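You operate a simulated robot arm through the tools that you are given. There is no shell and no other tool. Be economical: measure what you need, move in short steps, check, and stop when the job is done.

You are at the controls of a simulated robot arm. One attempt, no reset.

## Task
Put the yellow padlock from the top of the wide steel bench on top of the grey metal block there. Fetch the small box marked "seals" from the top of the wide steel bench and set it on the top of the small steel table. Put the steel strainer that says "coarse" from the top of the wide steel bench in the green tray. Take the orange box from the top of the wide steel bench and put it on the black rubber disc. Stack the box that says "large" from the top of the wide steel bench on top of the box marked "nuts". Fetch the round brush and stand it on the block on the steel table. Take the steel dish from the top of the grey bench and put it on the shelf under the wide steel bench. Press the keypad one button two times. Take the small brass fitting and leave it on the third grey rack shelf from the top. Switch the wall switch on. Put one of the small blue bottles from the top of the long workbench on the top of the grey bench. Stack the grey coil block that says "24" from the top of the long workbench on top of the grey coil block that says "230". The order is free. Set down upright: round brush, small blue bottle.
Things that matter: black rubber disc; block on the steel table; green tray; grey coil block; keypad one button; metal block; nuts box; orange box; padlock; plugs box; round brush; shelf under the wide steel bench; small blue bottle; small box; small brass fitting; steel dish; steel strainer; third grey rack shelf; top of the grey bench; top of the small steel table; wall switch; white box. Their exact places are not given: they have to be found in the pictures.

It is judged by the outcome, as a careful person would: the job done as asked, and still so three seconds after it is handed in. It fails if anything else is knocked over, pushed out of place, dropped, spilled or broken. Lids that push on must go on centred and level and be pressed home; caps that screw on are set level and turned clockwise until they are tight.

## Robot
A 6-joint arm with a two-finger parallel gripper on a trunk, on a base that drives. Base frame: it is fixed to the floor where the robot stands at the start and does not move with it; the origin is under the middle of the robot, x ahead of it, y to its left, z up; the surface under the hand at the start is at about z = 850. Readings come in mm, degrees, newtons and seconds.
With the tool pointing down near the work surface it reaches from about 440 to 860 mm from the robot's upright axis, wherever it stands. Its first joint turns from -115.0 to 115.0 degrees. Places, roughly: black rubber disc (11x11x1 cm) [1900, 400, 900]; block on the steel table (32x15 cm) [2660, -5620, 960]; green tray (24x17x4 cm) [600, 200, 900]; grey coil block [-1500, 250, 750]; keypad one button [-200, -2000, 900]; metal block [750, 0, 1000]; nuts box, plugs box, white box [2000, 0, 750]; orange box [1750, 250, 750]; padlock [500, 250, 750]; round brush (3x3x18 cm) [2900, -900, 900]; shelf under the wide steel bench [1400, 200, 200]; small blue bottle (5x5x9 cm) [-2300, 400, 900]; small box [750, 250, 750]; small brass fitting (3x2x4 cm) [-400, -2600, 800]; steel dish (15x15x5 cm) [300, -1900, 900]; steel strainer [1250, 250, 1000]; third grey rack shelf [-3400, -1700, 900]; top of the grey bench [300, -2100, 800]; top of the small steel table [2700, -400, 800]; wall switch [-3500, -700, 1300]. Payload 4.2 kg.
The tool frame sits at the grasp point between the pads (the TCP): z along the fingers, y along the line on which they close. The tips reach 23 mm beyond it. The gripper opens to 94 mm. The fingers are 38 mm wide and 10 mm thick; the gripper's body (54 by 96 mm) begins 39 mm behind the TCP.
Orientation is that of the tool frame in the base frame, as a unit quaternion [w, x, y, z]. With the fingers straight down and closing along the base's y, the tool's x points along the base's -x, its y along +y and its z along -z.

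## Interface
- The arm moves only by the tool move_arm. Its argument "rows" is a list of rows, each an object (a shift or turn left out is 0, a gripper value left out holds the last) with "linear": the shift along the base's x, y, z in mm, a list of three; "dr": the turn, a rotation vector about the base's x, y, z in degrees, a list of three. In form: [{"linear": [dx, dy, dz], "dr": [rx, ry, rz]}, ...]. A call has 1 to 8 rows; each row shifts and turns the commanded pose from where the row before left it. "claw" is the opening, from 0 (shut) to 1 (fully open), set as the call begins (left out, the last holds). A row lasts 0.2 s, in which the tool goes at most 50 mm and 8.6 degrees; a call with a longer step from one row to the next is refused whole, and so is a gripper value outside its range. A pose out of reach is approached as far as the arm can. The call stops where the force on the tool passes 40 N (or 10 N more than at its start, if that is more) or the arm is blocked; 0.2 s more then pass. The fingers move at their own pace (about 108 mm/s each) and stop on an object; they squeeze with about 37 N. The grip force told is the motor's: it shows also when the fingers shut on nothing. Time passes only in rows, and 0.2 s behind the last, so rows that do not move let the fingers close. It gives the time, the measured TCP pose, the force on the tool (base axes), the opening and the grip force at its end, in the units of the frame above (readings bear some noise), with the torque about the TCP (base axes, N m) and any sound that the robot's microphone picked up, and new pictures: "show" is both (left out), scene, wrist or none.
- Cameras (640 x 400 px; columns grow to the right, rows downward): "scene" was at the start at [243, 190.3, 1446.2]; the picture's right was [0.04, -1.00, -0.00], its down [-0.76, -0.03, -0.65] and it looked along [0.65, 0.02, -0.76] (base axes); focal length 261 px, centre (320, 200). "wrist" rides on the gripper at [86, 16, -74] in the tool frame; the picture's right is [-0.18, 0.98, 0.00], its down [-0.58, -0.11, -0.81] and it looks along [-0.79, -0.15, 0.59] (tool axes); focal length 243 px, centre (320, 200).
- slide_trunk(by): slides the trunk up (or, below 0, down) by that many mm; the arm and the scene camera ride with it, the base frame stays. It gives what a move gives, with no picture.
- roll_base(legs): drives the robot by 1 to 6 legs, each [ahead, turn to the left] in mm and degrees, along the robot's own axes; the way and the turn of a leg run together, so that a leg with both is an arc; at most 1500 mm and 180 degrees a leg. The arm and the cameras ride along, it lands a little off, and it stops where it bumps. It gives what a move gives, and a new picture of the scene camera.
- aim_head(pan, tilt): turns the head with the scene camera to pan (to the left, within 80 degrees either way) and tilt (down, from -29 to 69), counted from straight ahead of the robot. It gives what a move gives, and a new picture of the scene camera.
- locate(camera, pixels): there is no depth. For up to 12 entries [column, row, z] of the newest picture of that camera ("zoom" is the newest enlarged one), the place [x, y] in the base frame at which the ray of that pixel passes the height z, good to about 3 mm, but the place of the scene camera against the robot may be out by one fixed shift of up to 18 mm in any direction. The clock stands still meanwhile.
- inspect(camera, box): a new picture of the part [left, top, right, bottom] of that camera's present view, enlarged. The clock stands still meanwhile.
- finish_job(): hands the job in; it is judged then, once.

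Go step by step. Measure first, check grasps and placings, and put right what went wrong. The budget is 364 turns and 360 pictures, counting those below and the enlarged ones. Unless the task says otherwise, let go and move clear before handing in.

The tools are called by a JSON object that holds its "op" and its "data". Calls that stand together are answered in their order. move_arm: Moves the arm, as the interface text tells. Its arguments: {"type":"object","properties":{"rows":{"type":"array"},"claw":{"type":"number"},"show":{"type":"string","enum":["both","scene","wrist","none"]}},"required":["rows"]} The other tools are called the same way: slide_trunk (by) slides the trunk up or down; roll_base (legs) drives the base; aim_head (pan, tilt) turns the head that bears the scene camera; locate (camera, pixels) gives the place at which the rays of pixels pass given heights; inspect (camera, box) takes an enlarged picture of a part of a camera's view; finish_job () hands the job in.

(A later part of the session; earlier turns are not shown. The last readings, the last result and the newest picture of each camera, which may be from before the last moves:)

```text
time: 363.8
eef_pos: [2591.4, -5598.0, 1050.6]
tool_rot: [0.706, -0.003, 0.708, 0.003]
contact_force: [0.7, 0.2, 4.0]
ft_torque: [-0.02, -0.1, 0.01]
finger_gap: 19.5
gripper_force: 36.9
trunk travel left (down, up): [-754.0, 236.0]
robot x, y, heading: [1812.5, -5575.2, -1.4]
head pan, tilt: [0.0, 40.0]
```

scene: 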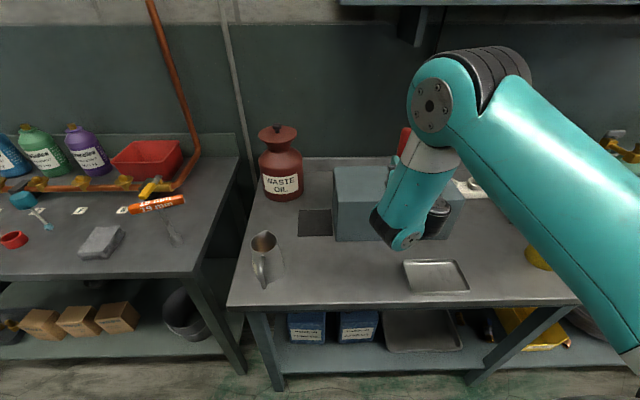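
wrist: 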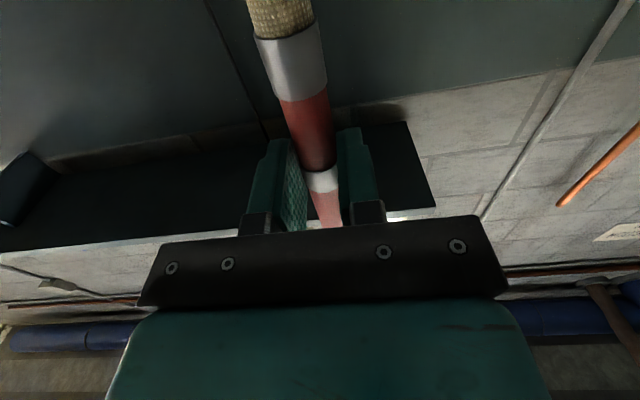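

Brush base touches the block (4 N). Open the fingers carefully.

{"op": "slide_trunk", "data": {"by": -1}}

{"op": "move_arm", "data": {"rows": [{}, {}, {}], "claw": 0.5, "show": "both"}}

{"op": "inspect", "data": {"camera": "wrist", "box": [120, 0, 520, 250]}}

```text
time: 364.3
eef_pos: [2591.0, -5599.7, 1050.3]
tool_rot: [0.705, -0.002, 0.709, 0.003]
contact_force: [1.2, -0.3, 12.9]
ft_torque: [-0.02, -0.3, -0.04]
finger_gap: 19.6
gripper_force: 36.8
trunk travel left (down, up): [-753.0, 237.0]
robot x, y, heading: [1816.8, -5577.6, -1.5]
head pan, tilt: [0.0, 40.0]
```

```text
time: 365.1
eef_pos: [2592.0, -5600.1, 1048.1]
tool_rot: [0.705, -0.003, 0.71, 0.004]
contact_force: [0.7, -0.2, -0.7]
ft_torque: [0.01, 0.0, -0.03]
finger_gap: 47.2
gripper_force: 0.0
trunk travel left (down, up): [-753.0, 237.0]
robot x, y, heading: [1814.9, -5580.3, -1.5]
head pan, tilt: [0.0, 40.0]
```

scene: 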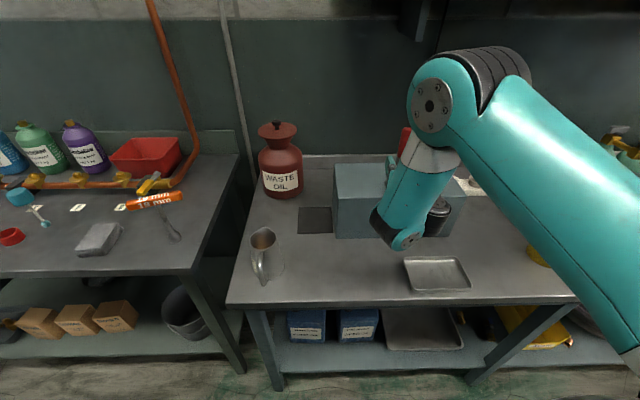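
wrist: 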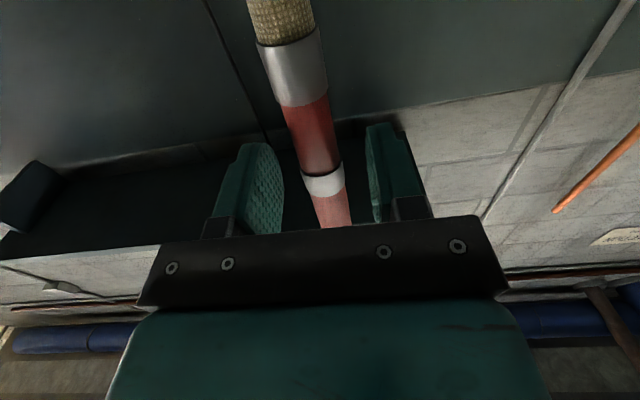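

```text
1.60 times, centred on (320, 125) of wrist
```

zoom: 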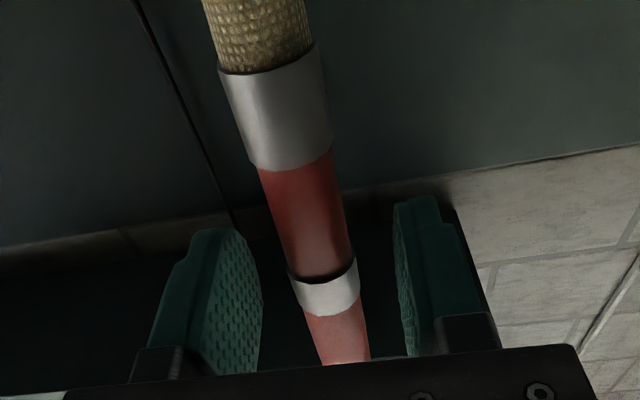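

The brush stands alone. Back the base straight away.

{"op": "roll_base", "data": {"legs": [[-300, 0]]}}

{"op": "inspect", "data": {"camera": "scene", "box": [300, 80, 480, 220]}}

```text
time: 367.1
eef_pos: [2290.7, -5587.6, 1048.5]
tool_rot: [0.704, -0.004, 0.71, 0.006]
contact_force: [0.4, -0.2, -0.7]
ft_torque: [-0.01, 0.0, 0.04]
finger_gap: 47.1
gripper_force: 0.0
trunk travel left (down, up): [-753.0, 237.0]
robot x, y, heading: [1516.2, -5571.9, -1.0]
head pan, tilt: [0.0, 40.0]
```

scene: 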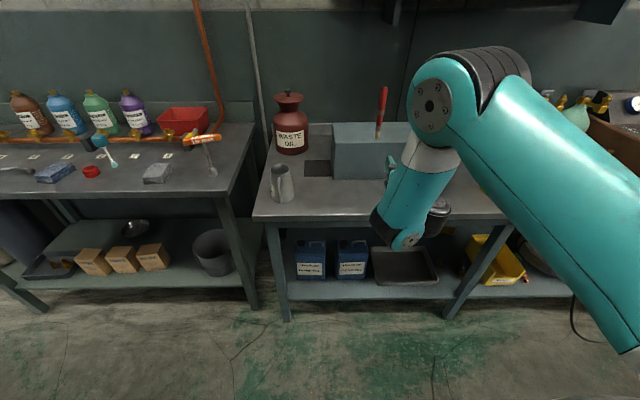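

```text
2.86 times, centred on (390, 150) of scene
```

zoom: 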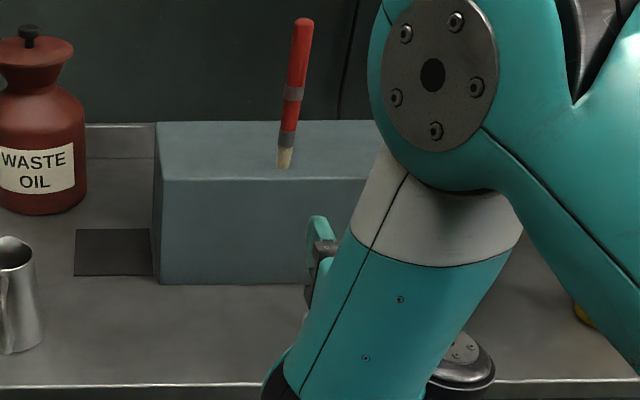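

The brush stands upright on the block. Un-pitch the hand, then drive back north along the corridor.

{"op": "move_arm", "data": {"rows": [{"linear": [-5, 0, 10], "dr": [0, 8, 0]}, {"linear": [-5, 0, 10], "dr": [0, 8, 0]}, {"linear": [-10, 0, 10], "dr": [0, 8, 0]}, {"linear": [-10, 0, 10], "dr": [0, 8, 0]}, {"linear": [-10, 0, 10], "dr": [0, 8, 0]}, {"linear": [-10, 0, 10], "dr": [0, 8, 0]}], "show": "none"}}

{"op": "move_arm", "data": {"rows": [{"linear": [-20, 0, 10], "dr": [0, 8, 0]}, {"linear": [-20, 0, 10], "dr": [0, 8, 0]}, {"linear": [-20, 0, 10], "dr": [0, 8, 0]}, {"linear": [-20, 0, 10], "dr": [0, 8, 0]}, {"linear": [-20, 0, 0], "dr": [0, 8, 0]}, {"linear": [-20, 0, 0], "dr": [0, 1.4, 0]}], "show": "none"}}

{"op": "roll_base", "data": {"legs": [[0, 77], [1300, 0], [0, 14], [1500, 0], [1400, 0]]}}

```text
time: 368.5
eef_pos: [2239.3, -5587.4, 1108.4]
tool_rot: [0.355, -0.002, 0.935, 0.007]
contact_force: [-0.9, -0.2, 0.2]
ft_torque: [-0.01, 0.02, -0.04]
finger_gap: 46.9
gripper_force: 0.0
trunk travel left (down, up): [-753.0, 237.0]
robot x, y, heading: [1515.3, -5572.0, -1.1]
head pan, tilt: [0.0, 40.0]
```

```text
time: 369.9
eef_pos: [2120.4, -5587.1, 1149.7]
tool_rot: [0.001, 0.001, 1.0, 0.007]
contact_force: [0.1, -0.8, -0.8]
ft_torque: [0.01, 0.03, 0.01]
finger_gap: 46.9
gripper_force: 0.0
trunk travel left (down, up): [-753.0, 237.0]
robot x, y, heading: [1515.3, -5571.0, -1.0]
head pan, tilt: [0.0, 40.0]
```

```text
time: 394.4
eef_pos: [1696.0, -764.5, 1150.0]
tool_rot: [0.002, 0.72, -0.694, -0.005]
contact_force: [-0.2, -0.1, -0.6]
ft_torque: [0.03, -0.02, 0.01]
finger_gap: 46.8
gripper_force: 0.1
trunk travel left (down, up): [-753.0, 237.0]
robot x, y, heading: [1700.0, -1369.7, 90.8]
head pan, tilt: [0.0, 40.0]
```

scene: 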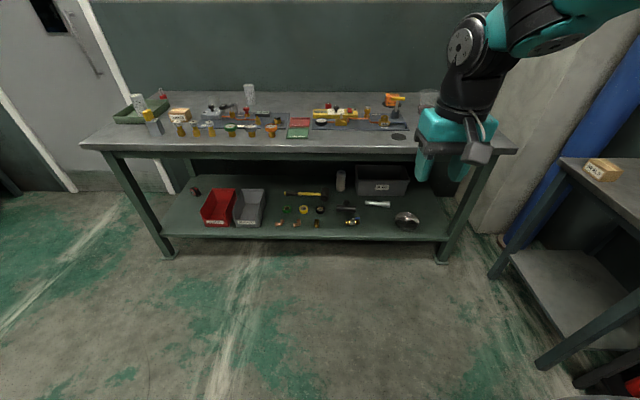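

{"op": "roll_base", "data": {"legs": [[250, 0], [0, 89], [1500, 0], [600, 0], [0, 90]]}}

{"op": "aim_head", "data": {"pan": -10, "tilt": 30}}

```text
time: 411.5
eef_pos: [-971.7, -1310.2, 1150.5]
tool_rot: [0.006, 0.984, 0.177, -0.001]
contact_force: [0.8, 0.4, 0.1]
ft_torque: [-0.02, 0.03, 0.02]
finger_gap: 47.0
gripper_force: 0.0
trunk travel left (down, up): [-753.0, 237.0]
robot x, y, heading: [-402.6, -1104.6, -161.7]
head pan, tilt: [0.0, 40.0]
stopped in leg 5: the robot was blocked; the commanded pose is now the measured one
```

scene: 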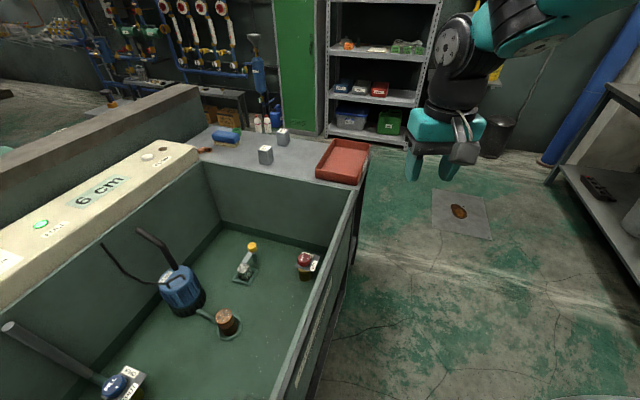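

```text
time: 412.2
eef_pos: [-970.4, -1309.0, 1150.8]
tool_rot: [0.006, 0.984, 0.177, -0.001]
contact_force: [0.7, -1.0, 0.2]
ft_torque: [-0.04, 0.01, 0.01]
finger_gap: 47.1
gripper_force: 0.0
trunk travel left (down, up): [-753.0, 237.0]
robot x, y, heading: [-399.0, -1105.7, -161.5]
head pan, tilt: [-10.0, 30.0]
```

scene: 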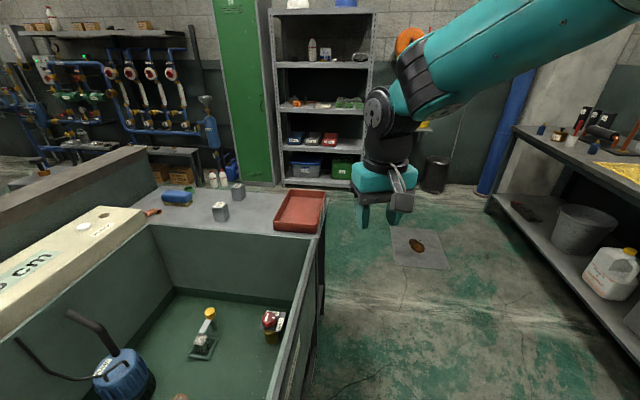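

{"op": "roll_base", "data": {"legs": [[-50, -15]]}}

{"op": "aim_head", "data": {"pan": 35, "tilt": 45}}

{"op": "inspect", "data": {"camera": "scene", "box": [100, 100, 420, 300]}}

```text
time: 413.5
eef_pos: [-953.5, -1142.7, 1150.9]
tool_rot: [0.006, 0.999, 0.043, -0.002]
contact_force: [0.9, -0.4, -0.3]
ft_torque: [-0.02, -0.01, 0.0]
finger_gap: 46.7
gripper_force: 0.0
trunk travel left (down, up): [-753.0, 237.0]
robot x, y, heading: [-351.4, -1098.2, -177.0]
head pan, tilt: [-10.0, 30.0]
```

scene: 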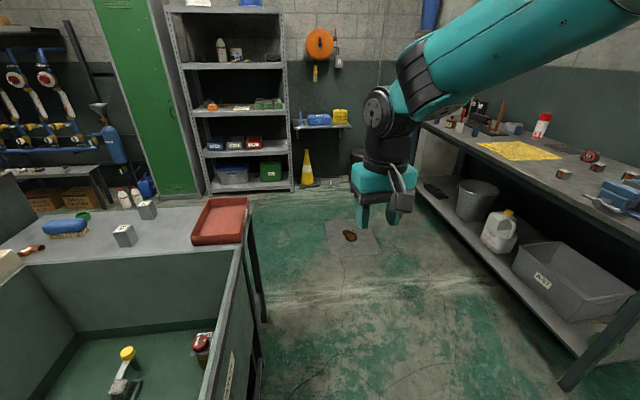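

```text
time: 414.7
eef_pos: [-952.8, -1141.2, 1150.6]
tool_rot: [0.007, 0.999, 0.044, -0.002]
contact_force: [0.4, 0.2, -0.9]
ft_torque: [0.02, 0.03, 0.03]
finger_gap: 46.9
gripper_force: 0.0
trunk travel left (down, up): [-753.0, 237.0]
robot x, y, heading: [-345.7, -1097.9, -176.8]
head pan, tilt: [35.0, 45.0]
```

scene: 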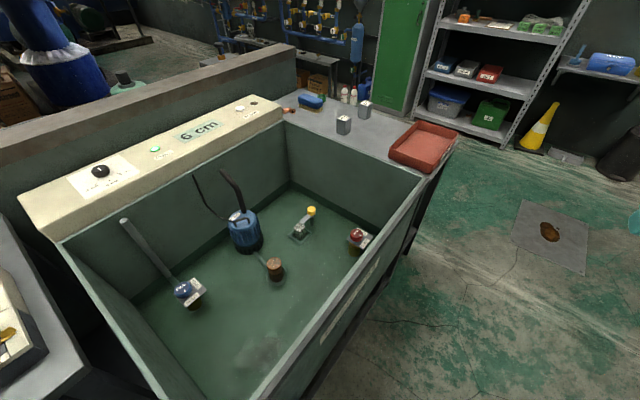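

```text
2.00 times, centred on (260, 200) of scene
```

zoom: 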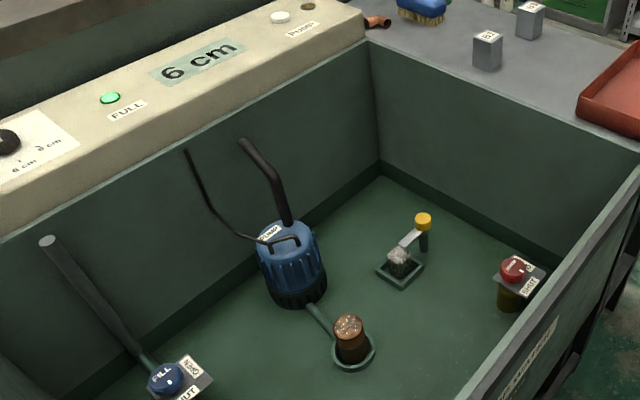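

{"op": "locate", "data": {"camera": "scene", "pixels": [[200, 130, 950], [344, 130, 850], [290, 110, 850], [290, 45, 1050], [100, 100, 1050], [275, 275, 600], [20, 330, 850], [310, 225, 600], [360, 240, 700]]}}

{"op": "inspect", "data": {"camera": "scene", "box": [180, 0, 460, 175]}}

```text
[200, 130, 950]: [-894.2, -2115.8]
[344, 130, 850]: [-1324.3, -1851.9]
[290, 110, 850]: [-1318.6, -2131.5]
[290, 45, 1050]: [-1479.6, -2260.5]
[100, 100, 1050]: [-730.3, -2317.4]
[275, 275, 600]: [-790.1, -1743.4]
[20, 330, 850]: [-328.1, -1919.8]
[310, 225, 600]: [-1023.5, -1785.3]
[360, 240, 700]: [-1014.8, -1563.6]
```

```text
2.29 times, centred on (320, 88) of scene
```

zoom: 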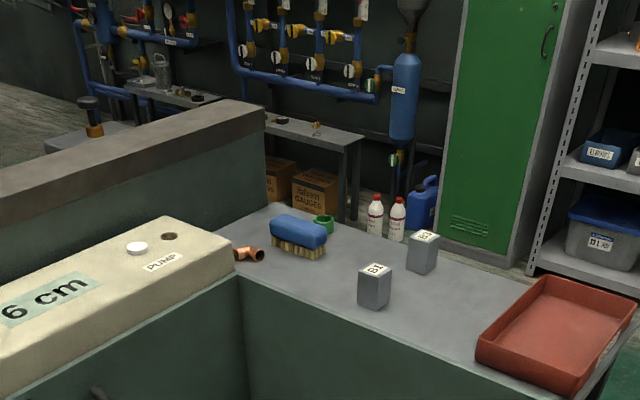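

Looking for the brass fitting near (-400,-2600), behind the parapet. Raise the trunk and look that way.

{"op": "slide_trunk", "data": {"by": 230}}

{"op": "aim_head", "data": {"pan": 80, "tilt": 30}}

{"op": "inspect", "data": {"camera": "scene", "box": [200, 60, 440, 210]}}

```text
time: 417.1
eef_pos: [-954.3, -1140.9, 1380.0]
tool_rot: [0.006, 0.999, 0.044, -0.002]
contact_force: [-0.1, 0.2, 0.3]
ft_torque: [0.0, -0.05, 0.0]
finger_gap: 46.9
gripper_force: 0.0
trunk travel left (down, up): [-983.0, 7.0]
robot x, y, heading: [-346.5, -1098.7, -177.0]
head pan, tilt: [35.0, 45.0]
```

```text
time: 418.2
eef_pos: [-954.1, -1141.3, 1380.4]
tool_rot: [0.006, 0.999, 0.044, -0.001]
contact_force: [-1.0, 0.7, 0.5]
ft_torque: [0.0, 0.02, 0.01]
finger_gap: 46.9
gripper_force: 0.1
trunk travel left (down, up): [-983.0, 7.0]
robot x, y, heading: [-349.9, -1100.0, -177.0]
head pan, tilt: [80.0, 30.0]
```

scene: 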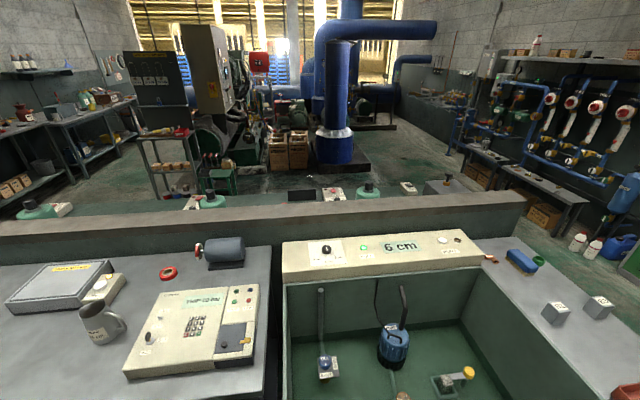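

```text
2.67 times, centred on (320, 135) of scene
```

zoom: 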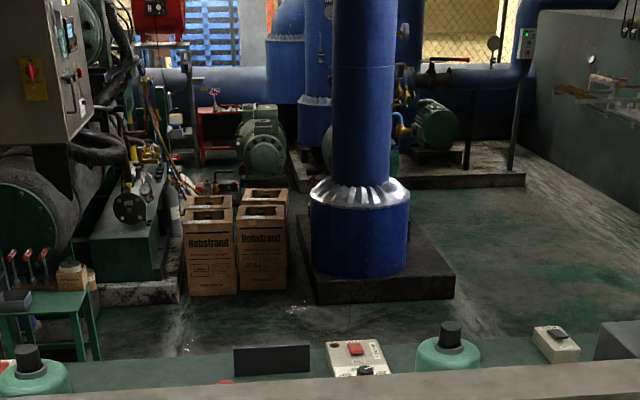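

{"op": "locate", "data": {"camera": "scene", "pixels": [[269, 171, 0], [309, 169, 0], [318, 173, 0], [371, 172, 0], [236, 170, 0], [195, 192, 0], [370, 192, 850], [210, 198, 850], [335, 195, 850], [440, 188, 850], [130, 150, 0], [560, 235, 0]]}}

{"op": "inspect", "data": {"camera": "scene", "box": [260, 150, 480, 230]}}

```text
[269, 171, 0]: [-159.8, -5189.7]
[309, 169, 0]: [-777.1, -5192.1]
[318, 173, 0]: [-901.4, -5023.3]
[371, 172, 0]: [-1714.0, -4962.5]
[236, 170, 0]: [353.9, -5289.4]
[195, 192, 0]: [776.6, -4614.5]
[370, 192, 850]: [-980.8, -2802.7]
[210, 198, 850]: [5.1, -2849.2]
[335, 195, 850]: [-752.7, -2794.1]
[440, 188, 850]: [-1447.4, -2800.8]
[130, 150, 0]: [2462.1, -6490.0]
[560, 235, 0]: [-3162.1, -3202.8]
```

```text
2.91 times, centred on (370, 190) of scene
```

zoom: 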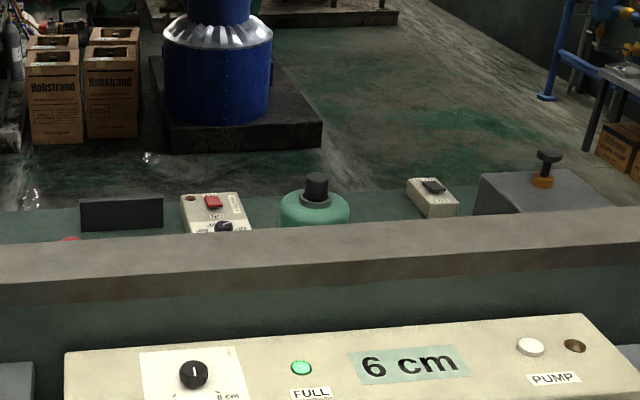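

The fitting must be on the bench behind the parapet. Drive around the west end to its far side.

{"op": "roll_base", "data": {"legs": [[0, -3], [1500, 0], [350, 0], [0, 90], [1500, 0], [950, 0]]}}

{"op": "aim_head", "data": {"pan": 70, "tilt": 25}}

```text
time: 443.4
eef_pos: [-2290.5, -4151.7, 1380.1]
tool_rot: [0.005, 0.7, 0.714, 0.003]
contact_force: [0.5, 0.1, -0.4]
ft_torque: [-0.01, 0.0, 0.02]
finger_gap: 46.8
gripper_force: 0.1
trunk travel left (down, up): [-983.0, 7.0]
robot x, y, heading: [-2291.4, -3543.4, -90.7]
head pan, tilt: [80.0, 30.0]
```

scene: 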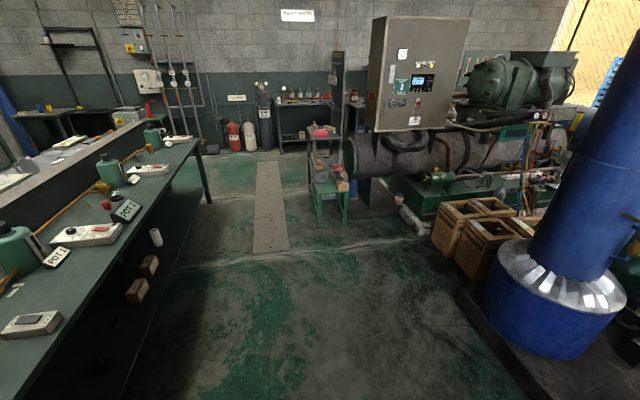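

```text
time: 444.2
eef_pos: [-2292.2, -4151.3, 1380.8]
tool_rot: [0.006, 0.7, 0.714, 0.004]
contact_force: [1.0, 0.2, -0.4]
ft_torque: [0.0, 0.0, 0.01]
finger_gap: 46.9
gripper_force: 0.0
trunk travel left (down, up): [-983.0, 7.0]
robot x, y, heading: [-2290.1, -3543.1, -90.8]
head pan, tilt: [70.0, 25.0]
```

scene: 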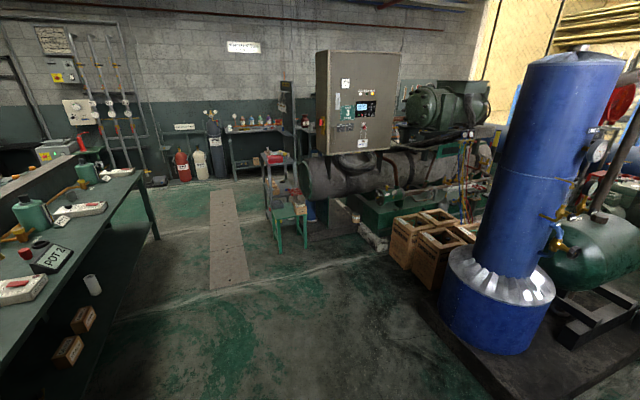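

{"op": "roll_base", "data": {"legs": [[0, 90.8], [1500, 0], [350, 0], [0, 90]]}}

{"op": "aim_head", "data": {"pan": 0, "tilt": 40}}

```text
time: 461.3
eef_pos: [-459.2, -2947.8, 1380.7]
tool_rot: [0.004, 0.737, -0.676, -0.006]
contact_force: [-0.6, 0.6, -0.7]
ft_torque: [-0.01, 0.03, 0.02]
finger_gap: 47.0
gripper_force: 0.2
trunk travel left (down, up): [-983.0, 7.0]
robot x, y, heading: [-417.7, -3553.9, 92.7]
head pan, tilt: [70.0, 25.0]
```

scene: 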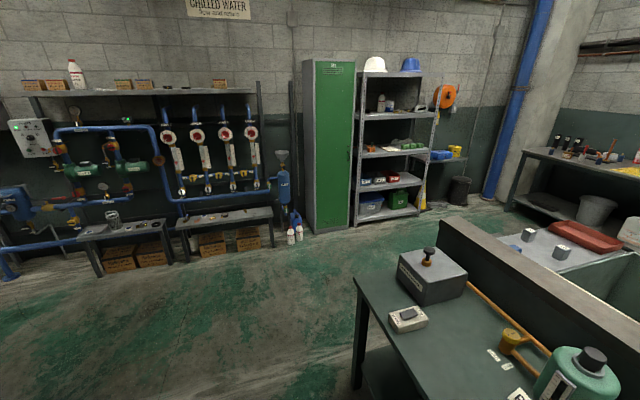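

```text
time: 462.7
eef_pos: [-459.0, -2948.6, 1380.1]
tool_rot: [0.003, 0.736, -0.677, -0.006]
contact_force: [-0.6, 0.0, 0.9]
ft_torque: [-0.01, 0.0, 0.0]
finger_gap: 47.0
gripper_force: 0.0
trunk travel left (down, up): [-983.0, 7.0]
robot x, y, heading: [-419.4, -3551.5, 92.9]
head pan, tilt: [0.0, 40.0]
```

scene: 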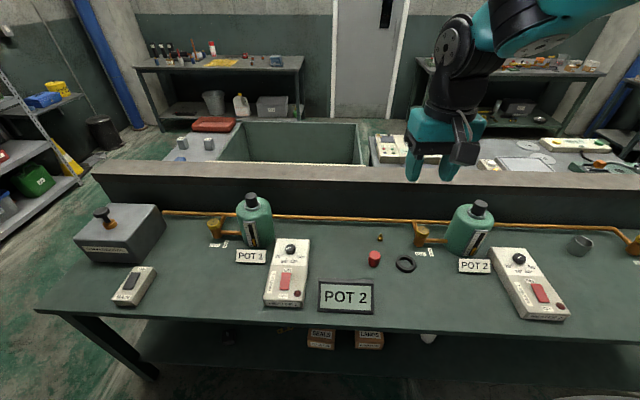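

{"op": "inspect", "data": {"camera": "scene", "box": [340, 210, 440, 290]}}

{"op": "locate", "data": {"camera": "scene", "pixels": [[380, 241, 850], [380, 241, 820], [374, 264, 850], [405, 264, 850], [320, 330, 850], [420, 235, 850]]}}

{"op": "slide_trunk", "data": {"by": -225}}

```text
5.00 times, centred on (390, 250) of scene
```

zoom: 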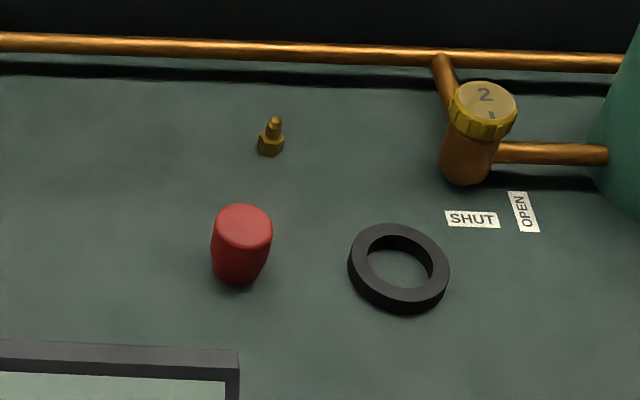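

```text
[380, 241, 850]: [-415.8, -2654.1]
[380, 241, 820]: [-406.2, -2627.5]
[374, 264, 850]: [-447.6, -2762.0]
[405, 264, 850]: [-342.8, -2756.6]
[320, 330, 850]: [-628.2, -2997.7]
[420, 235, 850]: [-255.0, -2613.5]
```

```text
time: 465.1
eef_pos: [-459.4, -2948.3, 1155.1]
tool_rot: [0.004, 0.737, -0.676, -0.005]
contact_force: [1.0, -0.2, -0.4]
ft_torque: [-0.02, -0.02, 0.01]
finger_gap: 47.0
gripper_force: 0.1
trunk travel left (down, up): [-758.0, 232.0]
robot x, y, heading: [-414.2, -3554.7, 92.6]
head pan, tilt: [0.0, 40.0]
```

Brass fitting at (380,240), ≈(-430,-2645). Drive ahead 240 mm and look with the wrist camera.

{"op": "roll_base", "data": {"legs": [[230, 0]]}}

{"op": "move_arm", "data": {"rows": [{"linear": [8, 0, -30]}, {"linear": [8, 0, -30]}, {"linear": [8, 0, -30]}, {"linear": [0, 0, -20]}], "claw": 1, "show": "wrist"}}

```text
time: 466.8
eef_pos: [-469.4, -2717.9, 1155.2]
tool_rot: [0.003, 0.736, -0.677, -0.005]
contact_force: [-0.3, -0.2, -0.8]
ft_torque: [-0.01, 0.0, -0.02]
finger_gap: 47.2
gripper_force: 0.1
trunk travel left (down, up): [-758.0, 232.0]
robot x, y, heading: [-424.8, -3322.5, 92.9]
head pan, tilt: [0.0, 40.0]
```

scene: 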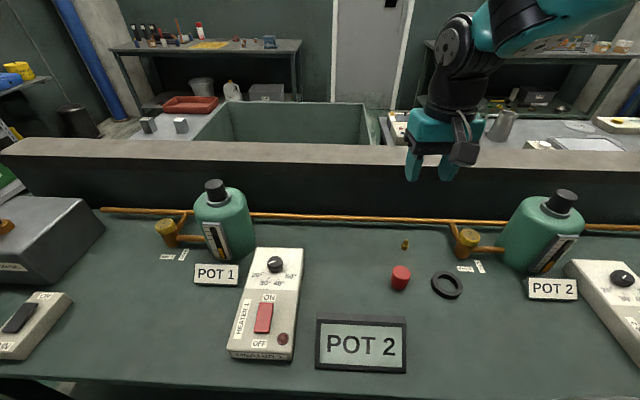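

```text
time: 467.8
eef_pos: [-445.1, -2716.6, 1045.7]
tool_rot: [0.003, 0.736, -0.677, -0.006]
contact_force: [-0.8, 0.4, -0.1]
ft_torque: [0.04, -0.01, 0.01]
finger_gap: 94.3
gripper_force: 0.0
trunk travel left (down, up): [-758.0, 232.0]
robot x, y, heading: [-430.0, -3325.0, 92.5]
head pan, tilt: [0.0, 40.0]
```

wrist: 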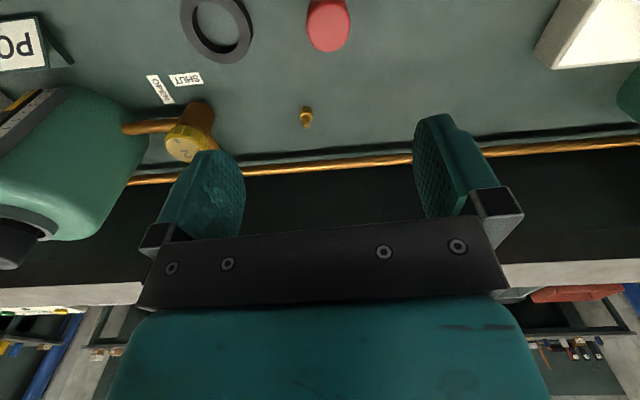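

{"op": "locate", "data": {"camera": "wrist", "pixels": [[306, 109, 850], [306, 109, 820], [307, 126, 880], [307, 126, 860], [320, 165, 870], [320, 165, 850], [340, 275, 1050], [320, 150, 850]]}}

{"op": "move_arm", "data": {"rows": [{"linear": [6, 18, -30]}, {"linear": [6, 18, -30]}, {"linear": [3, 18, -20]}], "show": "wrist"}}

```text
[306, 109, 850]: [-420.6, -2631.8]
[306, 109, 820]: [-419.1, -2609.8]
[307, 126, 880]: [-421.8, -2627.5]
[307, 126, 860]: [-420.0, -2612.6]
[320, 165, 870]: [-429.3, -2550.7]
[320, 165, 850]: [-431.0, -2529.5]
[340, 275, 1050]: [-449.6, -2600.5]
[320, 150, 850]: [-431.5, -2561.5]
```

```text
time: 468.6
eef_pos: [-430.1, -2663.2, 964.3]
tool_rot: [0.003, 0.735, -0.678, -0.006]
contact_force: [-0.5, 0.2, -0.9]
ft_torque: [0.01, 0.0, 0.03]
finger_gap: 93.9
gripper_force: 0.1
trunk travel left (down, up): [-758.0, 232.0]
robot x, y, heading: [-431.3, -3321.2, 92.7]
head pan, tilt: [0.0, 40.0]
```

wrist: 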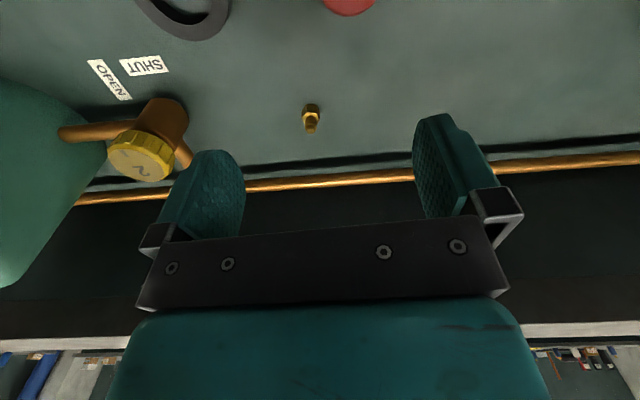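

{"op": "locate", "data": {"camera": "wrist", "pixels": [[311, 105, 850], [311, 105, 835], [311, 105, 820], [311, 132, 880], [311, 132, 860], [302, 112, 850], [320, 110, 850]]}}

{"op": "inspect", "data": {"camera": "wrist", "box": [270, 80, 350, 150]}}

```text
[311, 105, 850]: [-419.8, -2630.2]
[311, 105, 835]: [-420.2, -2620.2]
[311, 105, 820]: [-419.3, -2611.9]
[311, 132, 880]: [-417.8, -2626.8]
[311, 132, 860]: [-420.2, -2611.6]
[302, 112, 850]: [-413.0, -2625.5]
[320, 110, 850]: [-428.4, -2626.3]
```

```text
5.71 times, centred on (310, 115) of wrist
```

zoom: 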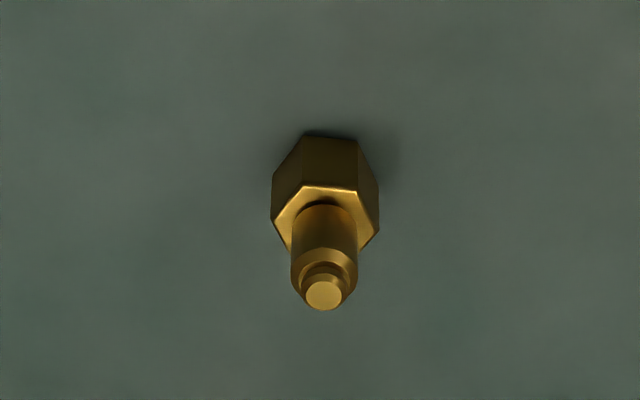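

Fitting ≈ (-420,-2617), bench ≈ z 837. Move over it and descend carefully.

{"op": "move_arm", "data": {"rows": [{"linear": [5, 22, -30]}, {"linear": [5, 23, -30]}, {"linear": [0, 0, -28]}], "show": "wrist"}}

```text
time: 469.4
eef_pos: [-420.0, -2618.1, 876.3]
tool_rot: [0.004, 0.736, -0.677, -0.005]
contact_force: [-0.5, -0.2, 0.4]
ft_torque: [0.0, 0.01, 0.02]
finger_gap: 93.7
gripper_force: 0.0
trunk travel left (down, up): [-758.0, 232.0]
robot x, y, heading: [-430.1, -3321.8, 92.7]
head pan, tilt: [0.0, 40.0]
```

wrist: 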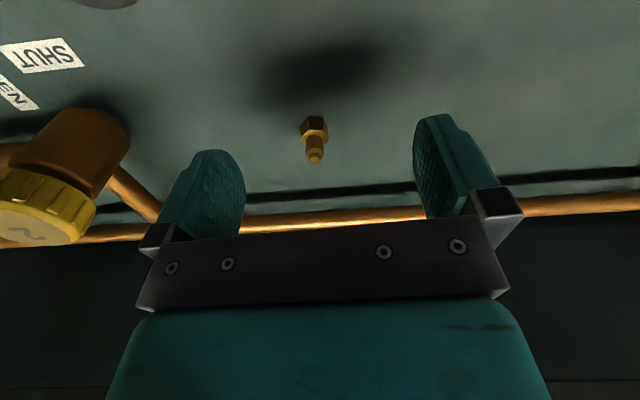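

{"op": "move_arm", "data": {"rows": [{"linear": [-2, 0, -12]}, {"linear": [0, 0, -8]}, {"linear": [0, 0, -4]}], "show": "wrist"}}

```text
time: 470.2
eef_pos: [-421.6, -2618.5, 853.3]
tool_rot: [0.003, 0.735, -0.678, -0.004]
contact_force: [0.2, -0.1, -0.6]
ft_torque: [0.0, 0.01, -0.01]
finger_gap: 94.0
gripper_force: 0.0
trunk travel left (down, up): [-758.0, 232.0]
robot x, y, heading: [-433.2, -3323.4, 92.8]
head pan, tilt: [0.0, 40.0]
```

wrist: 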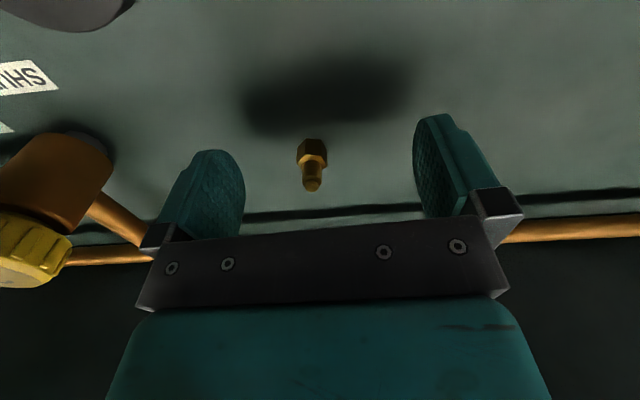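

{"op": "move_arm", "data": {"rows": [{"linear": [3, 2, -3]}, {}], "show": "none"}}

{"op": "move_arm", "data": {"rows": [{}, {}, {}, {}], "claw": 0, "show": "wrist"}}

```text
time: 470.8
eef_pos: [-419.2, -2615.2, 850.6]
tool_rot: [0.003, 0.736, -0.677, -0.005]
contact_force: [-0.3, 0.1, -0.6]
ft_torque: [-0.02, -0.04, 0.01]
finger_gap: 94.1
gripper_force: 0.1
trunk travel left (down, up): [-758.0, 232.0]
robot x, y, heading: [-428.1, -3323.3, 92.9]
head pan, tilt: [0.0, 40.0]
```

```text
time: 471.8
eef_pos: [-419.2, -2615.9, 850.5]
tool_rot: [0.004, 0.736, -0.677, -0.006]
contact_force: [-0.4, -0.3, 0.2]
ft_torque: [0.04, 0.01, -0.04]
finger_gap: 0.1
gripper_force: 37.4
trunk travel left (down, up): [-758.0, 232.0]
robot x, y, heading: [-431.2, -3323.9, 92.5]
head pan, tilt: [0.0, 40.0]
```

wrist: 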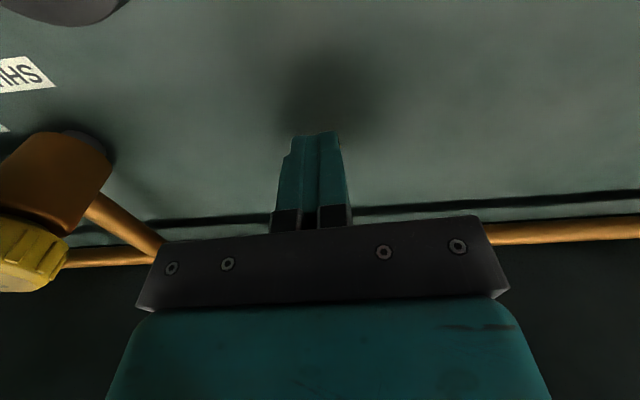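

Missed: the fitting is farther back. Rise, open, and re-measure.

{"op": "move_arm", "data": {"rows": [{"linear": [0, -10, 30]}, {"linear": [0, -30, 30]}, {"linear": [0, -20, 20]}, {}], "show": "none"}}

{"op": "move_arm", "data": {"rows": [{}, {}, {}], "claw": 1, "show": "wrist"}}

{"op": "inspect", "data": {"camera": "scene", "box": [350, 200, 470, 300]}}

```text
time: 472.8
eef_pos: [-419.8, -2677.4, 931.1]
tool_rot: [0.003, 0.735, -0.678, -0.006]
contact_force: [-0.4, -0.6, 0.4]
ft_torque: [0.0, -0.05, 0.0]
finger_gap: 0.1
gripper_force: 37.2
trunk travel left (down, up): [-758.0, 232.0]
robot x, y, heading: [-428.6, -3322.7, 92.8]
head pan, tilt: [0.0, 40.0]
```

```text
time: 473.6
eef_pos: [-418.6, -2677.2, 931.6]
tool_rot: [0.004, 0.735, -0.678, -0.005]
contact_force: [0.4, 0.7, -0.4]
ft_torque: [0.01, 0.0, 0.03]
finger_gap: 94.2
gripper_force: 0.1
trunk travel left (down, up): [-758.0, 232.0]
robot x, y, heading: [-425.0, -3321.2, 92.7]
head pan, tilt: [0.0, 40.0]
```

wrist: 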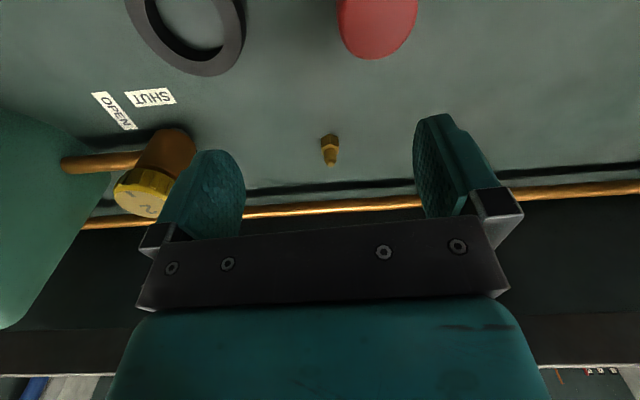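

```text
4.00 times, centred on (410, 250) of scene
```

zoom: 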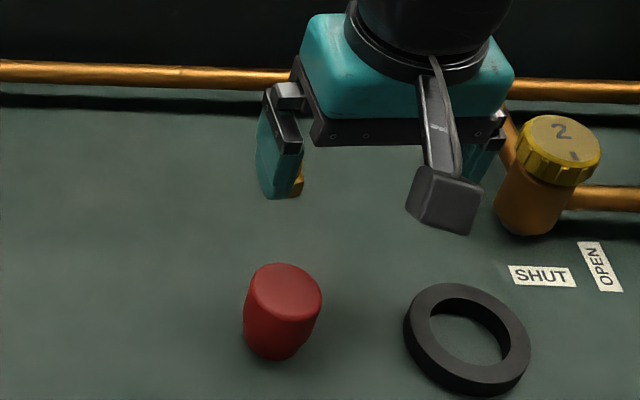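

{"op": "locate", "data": {"camera": "wrist", "pixels": [[330, 137, 850], [330, 137, 835], [330, 137, 820], [330, 137, 805], [330, 137, 790], [330, 165, 860]]}}

```text
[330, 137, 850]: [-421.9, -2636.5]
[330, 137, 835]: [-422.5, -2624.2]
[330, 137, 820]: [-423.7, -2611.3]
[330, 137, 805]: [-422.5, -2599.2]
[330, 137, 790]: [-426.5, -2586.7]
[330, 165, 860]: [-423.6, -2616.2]
```

Triangulation gives fitting centre ≈ (-421,-2603), bench z≈822. Retry with the hand farther forward.

{"op": "move_arm", "data": {"rows": [{"linear": [-1, 35, -20]}, {"linear": [-1, 36, -25]}, {"linear": [0, 3, -25]}, {"linear": [0, 0, -12]}], "show": "none"}}

{"op": "move_arm", "data": {"rows": [{}, {}, {}, {}], "claw": 0, "show": "wrist"}}

```text
time: 474.6
eef_pos: [-421.0, -2603.8, 846.6]
tool_rot: [0.003, 0.736, -0.677, -0.006]
contact_force: [0.6, -0.5, 0.9]
ft_torque: [0.03, 0.02, 0.03]
finger_gap: 94.0
gripper_force: 0.0
trunk travel left (down, up): [-758.0, 232.0]
robot x, y, heading: [-428.3, -3323.5, 93.0]
head pan, tilt: [0.0, 40.0]
```

```text
time: 475.6
eef_pos: [-421.2, -2602.6, 847.4]
tool_rot: [0.003, 0.735, -0.678, -0.005]
contact_force: [0.1, -0.3, 0.6]
ft_torque: [0.02, 0.02, 0.0]
finger_gap: 10.5
gripper_force: 36.8
trunk travel left (down, up): [-758.0, 232.0]
robot x, y, heading: [-432.6, -3321.2, 92.8]
head pan, tilt: [0.0, 40.0]
```

wrist: 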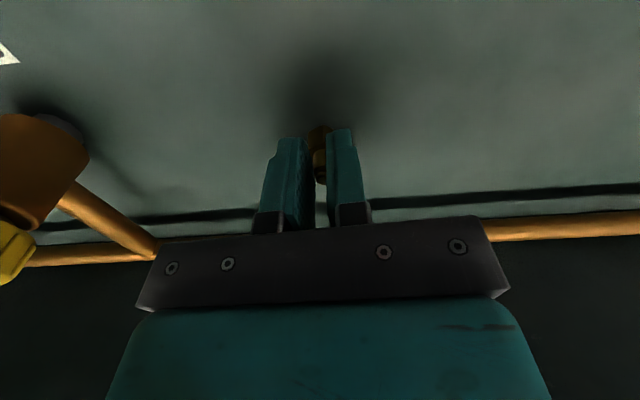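

Gripped at 10.5 mm (the stem). Lift and check.

{"op": "move_arm", "data": {"rows": [{"linear": [0, 0, 10]}, {"linear": [0, -5, 30]}, {"linear": [0, -10, 40]}, {"linear": [0, -15, 40]}, {"linear": [0, -20, 40]}, {"linear": [0, -30, 40]}], "show": "wrist"}}

{"op": "inspect", "data": {"camera": "wrist", "box": [250, 90, 390, 240]}}

```text
time: 477.0
eef_pos: [-420.6, -2683.3, 1048.5]
tool_rot: [0.003, 0.736, -0.677, -0.005]
contact_force: [-0.1, 1.2, -0.3]
ft_torque: [-0.04, 0.01, 0.0]
finger_gap: 11.4
gripper_force: 36.2
trunk travel left (down, up): [-758.0, 232.0]
robot x, y, heading: [-428.5, -3322.9, 92.5]
head pan, tilt: [0.0, 40.0]
```

wrist: 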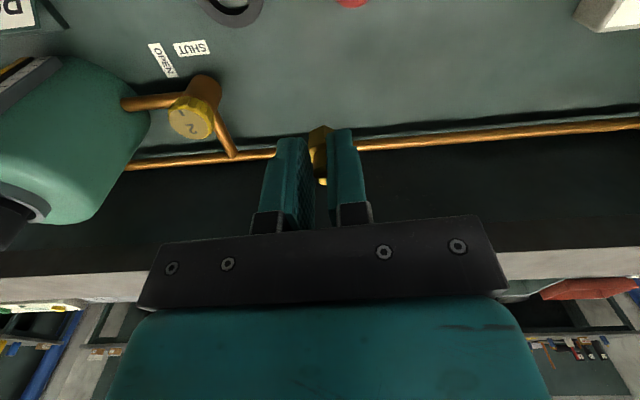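

```text
2.67 times, centred on (320, 165) of wrist
```

zoom: 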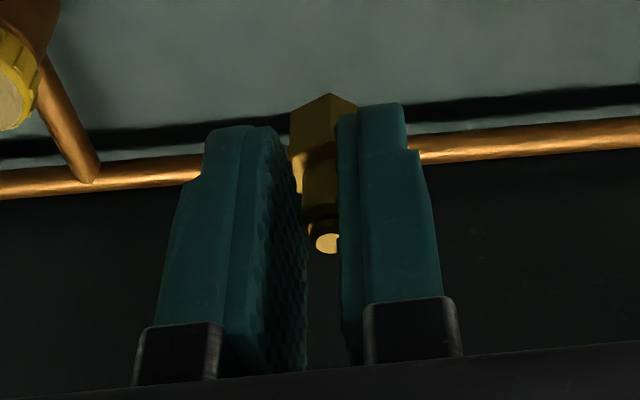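

The fitting is held near the finger edge; I'll set it down in the open spot here and regrip more centrally before travelling.

{"op": "move_arm", "data": {"rows": [{"linear": [0, 0, -45]}, {"linear": [0, 0, -45]}, {"linear": [0, 0, -45]}, {"linear": [0, 0, -45]}, {"linear": [0, 0, -17]}, {"linear": [0, 0, -3]}, {"linear": [0, 0, -2]}], "show": "none"}}

```text
time: 478.6
eef_pos: [-420.3, -2682.6, 846.9]
tool_rot: [0.003, 0.736, -0.677, -0.004]
contact_force: [1.1, -1.9, 16.2]
ft_torque: [0.08, -0.05, -0.02]
finger_gap: 11.0
gripper_force: 36.8
trunk travel left (down, up): [-758.0, 232.0]
robot x, y, heading: [-430.4, -3323.4, 92.7]
head pan, tilt: [0.0, 40.0]
```

{"op": "move_arm", "data": {"rows": [{}, {}], "claw": 0.5, "show": "wrist"}}

{"op": "move_arm", "data": {"rows": [{"linear": [0, 10, 1]}, {}], "show": "none"}}

{"op": "move_arm", "data": {"rows": [{}, {}, {}], "claw": 0, "show": "wrist"}}

```text
time: 479.2
eef_pos: [-421.4, -2682.0, 846.7]
tool_rot: [0.003, 0.736, -0.677, -0.005]
contact_force: [0.6, 0.6, 0.1]
ft_torque: [0.02, 0.0, 0.01]
finger_gap: 47.0
gripper_force: 0.0
trunk travel left (down, up): [-758.0, 232.0]
robot x, y, heading: [-429.5, -3322.2, 92.7]
head pan, tilt: [0.0, 40.0]
```

wrist: 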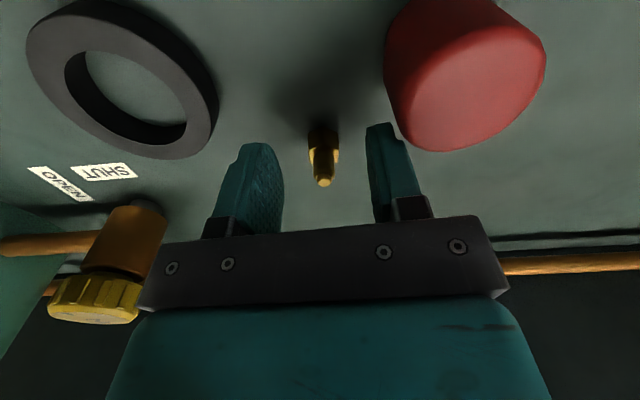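

```text
time: 479.8
eef_pos: [-420.4, -2673.8, 847.4]
tool_rot: [0.003, 0.736, -0.677, -0.005]
contact_force: [0.6, -0.7, 0.3]
ft_torque: [0.0, 0.01, 0.02]
finger_gap: 46.8
gripper_force: 0.0
trunk travel left (down, up): [-758.0, 232.0]
robot x, y, heading: [-429.2, -3324.0, 92.6]
head pan, tilt: [0.0, 40.0]
```

```text
time: 480.6
eef_pos: [-419.6, -2673.4, 848.0]
tool_rot: [0.002, 0.735, -0.678, -0.005]
contact_force: [0.1, -0.3, 0.4]
ft_torque: [0.03, -0.03, -0.03]
finger_gap: 11.2
gripper_force: 36.8
trunk travel left (down, up): [-758.0, 232.0]
robot x, y, heading: [-433.4, -3320.5, 92.6]
head pan, tilt: [0.0, 40.0]
```

wrist: 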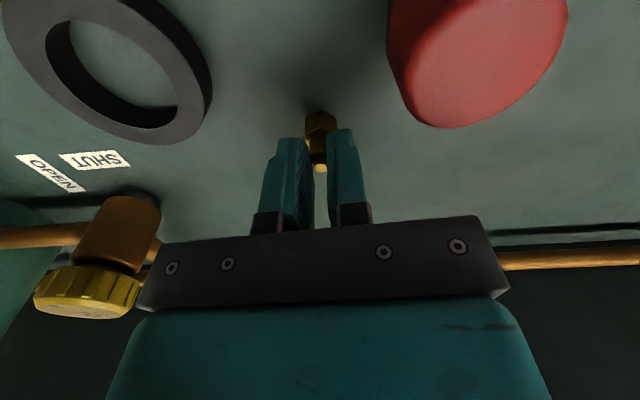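

The tips are above the hex (bench is lower, ≈808). Reopen, move back 8 mm, go 12 mm lower, and grip the hex.

{"op": "move_arm", "data": {"rows": [{}, {}], "claw": 0.5, "show": "none"}}

{"op": "move_arm", "data": {"rows": [{"linear": [0, -6, -6]}, {"linear": [0, 0, -5]}, {"linear": [0, 0, -3]}], "show": "none"}}

{"op": "move_arm", "data": {"rows": [{}, {}, {}], "claw": 0, "show": "wrist"}}

```text
time: 481.2
eef_pos: [-420.4, -2672.3, 848.8]
tool_rot: [0.003, 0.735, -0.678, -0.005]
contact_force: [-0.6, 0.9, 0.4]
ft_torque: [-0.01, -0.02, 0.0]
finger_gap: 46.9
gripper_force: 0.0
trunk travel left (down, up): [-758.0, 232.0]
robot x, y, heading: [-432.9, -3322.8, 92.7]
head pan, tilt: [0.0, 40.0]
```

```text
time: 482.0
eef_pos: [-420.7, -2678.4, 832.7]
tool_rot: [0.003, 0.735, -0.678, -0.006]
contact_force: [-0.1, 0.6, 1.6]
ft_torque: [0.02, 0.01, -0.01]
finger_gap: 47.0
gripper_force: 0.0
trunk travel left (down, up): [-758.0, 232.0]
robot x, y, heading: [-429.8, -3323.7, 92.7]
head pan, tilt: [0.0, 40.0]
```

```text
time: 482.8
eef_pos: [-420.3, -2678.6, 834.6]
tool_rot: [0.003, 0.736, -0.677, -0.006]
contact_force: [-0.2, -0.4, -0.3]
ft_torque: [0.01, 0.01, -0.01]
finger_gap: 16.9
gripper_force: 36.8
trunk travel left (down, up): [-758.0, 232.0]
robot x, y, heading: [-433.5, -3324.5, 92.9]
head pan, tilt: [0.0, 40.0]
```

wrist: 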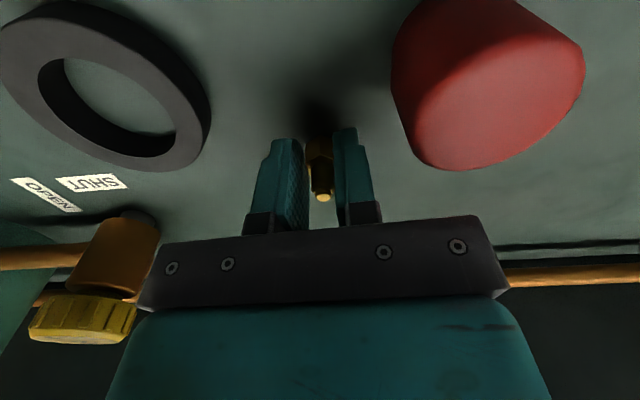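

Now the hex is gripped firmly (16.9 mm). Lift, back out and drive to the grey rack.

{"op": "move_arm", "data": {"rows": [{"linear": [0, 0, 30]}, {"linear": [0, 0, 45]}, {"linear": [0, -10, 45]}, {"linear": [0, -20, 45]}, {"linear": [0, -20, 45]}, {"linear": [0, -20, 45]}, {"linear": [0, -15, 45]}], "show": "none"}}

{"op": "roll_base", "data": {"legs": [[-230, 0], [0, 45], [0, 42], [1500, 0]]}}

{"op": "roll_base", "data": {"legs": [[380, 0], [0, -45], [0, -45], [1500, 0], [350, 0]]}}

```text
time: 484.4
eef_pos: [-419.8, -2763.5, 1132.2]
tool_rot: [0.002, 0.736, -0.677, -0.005]
contact_force: [-0.9, 0.9, -0.5]
ft_torque: [-0.06, -0.02, 0.0]
finger_gap: 17.0
gripper_force: 37.1
trunk travel left (down, up): [-758.0, 232.0]
robot x, y, heading: [-429.3, -3322.4, 93.0]
head pan, tilt: [0.0, 40.0]
```

```text
time: 497.3
eef_pos: [-2506.8, -3519.0, 1132.9]
tool_rot: [0.006, 1.0, 0.017, -0.002]
contact_force: [-0.4, 0.5, -0.5]
ft_torque: [-0.01, -0.01, 0.03]
finger_gap: 16.7
gripper_force: 37.2
trunk travel left (down, up): [-758.0, 232.0]
robot x, y, heading: [-1950.4, -3557.3, 180.0]
head pan, tilt: [0.0, 40.0]
```

scene: 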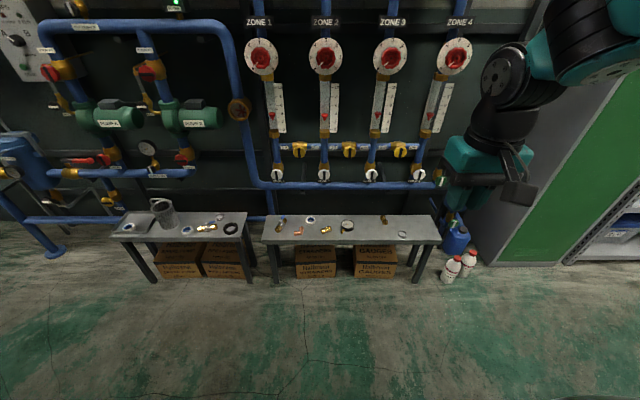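

```text
time: 512.7
eef_pos: [-2269.0, -1166.2, 1133.6]
tool_rot: [0.003, 0.717, -0.697, -0.006]
contact_force: [0.3, -0.2, -0.5]
ft_torque: [-0.01, 0.01, -0.01]
finger_gap: 16.8
gripper_force: 37.5
trunk travel left (down, up): [-758.0, 232.0]
robot x, y, heading: [-2305.0, -1722.2, 89.6]
head pan, tilt: [0.0, 40.0]
```

scene: 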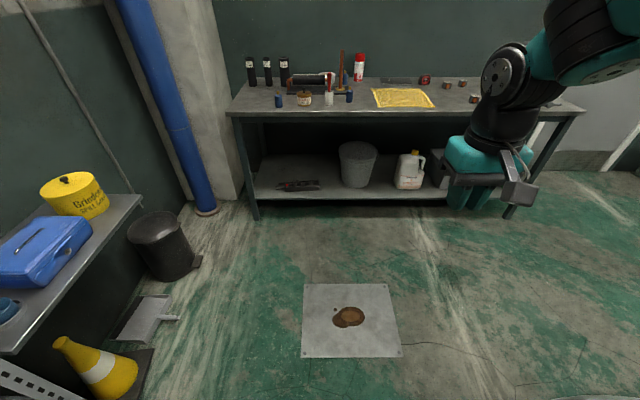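

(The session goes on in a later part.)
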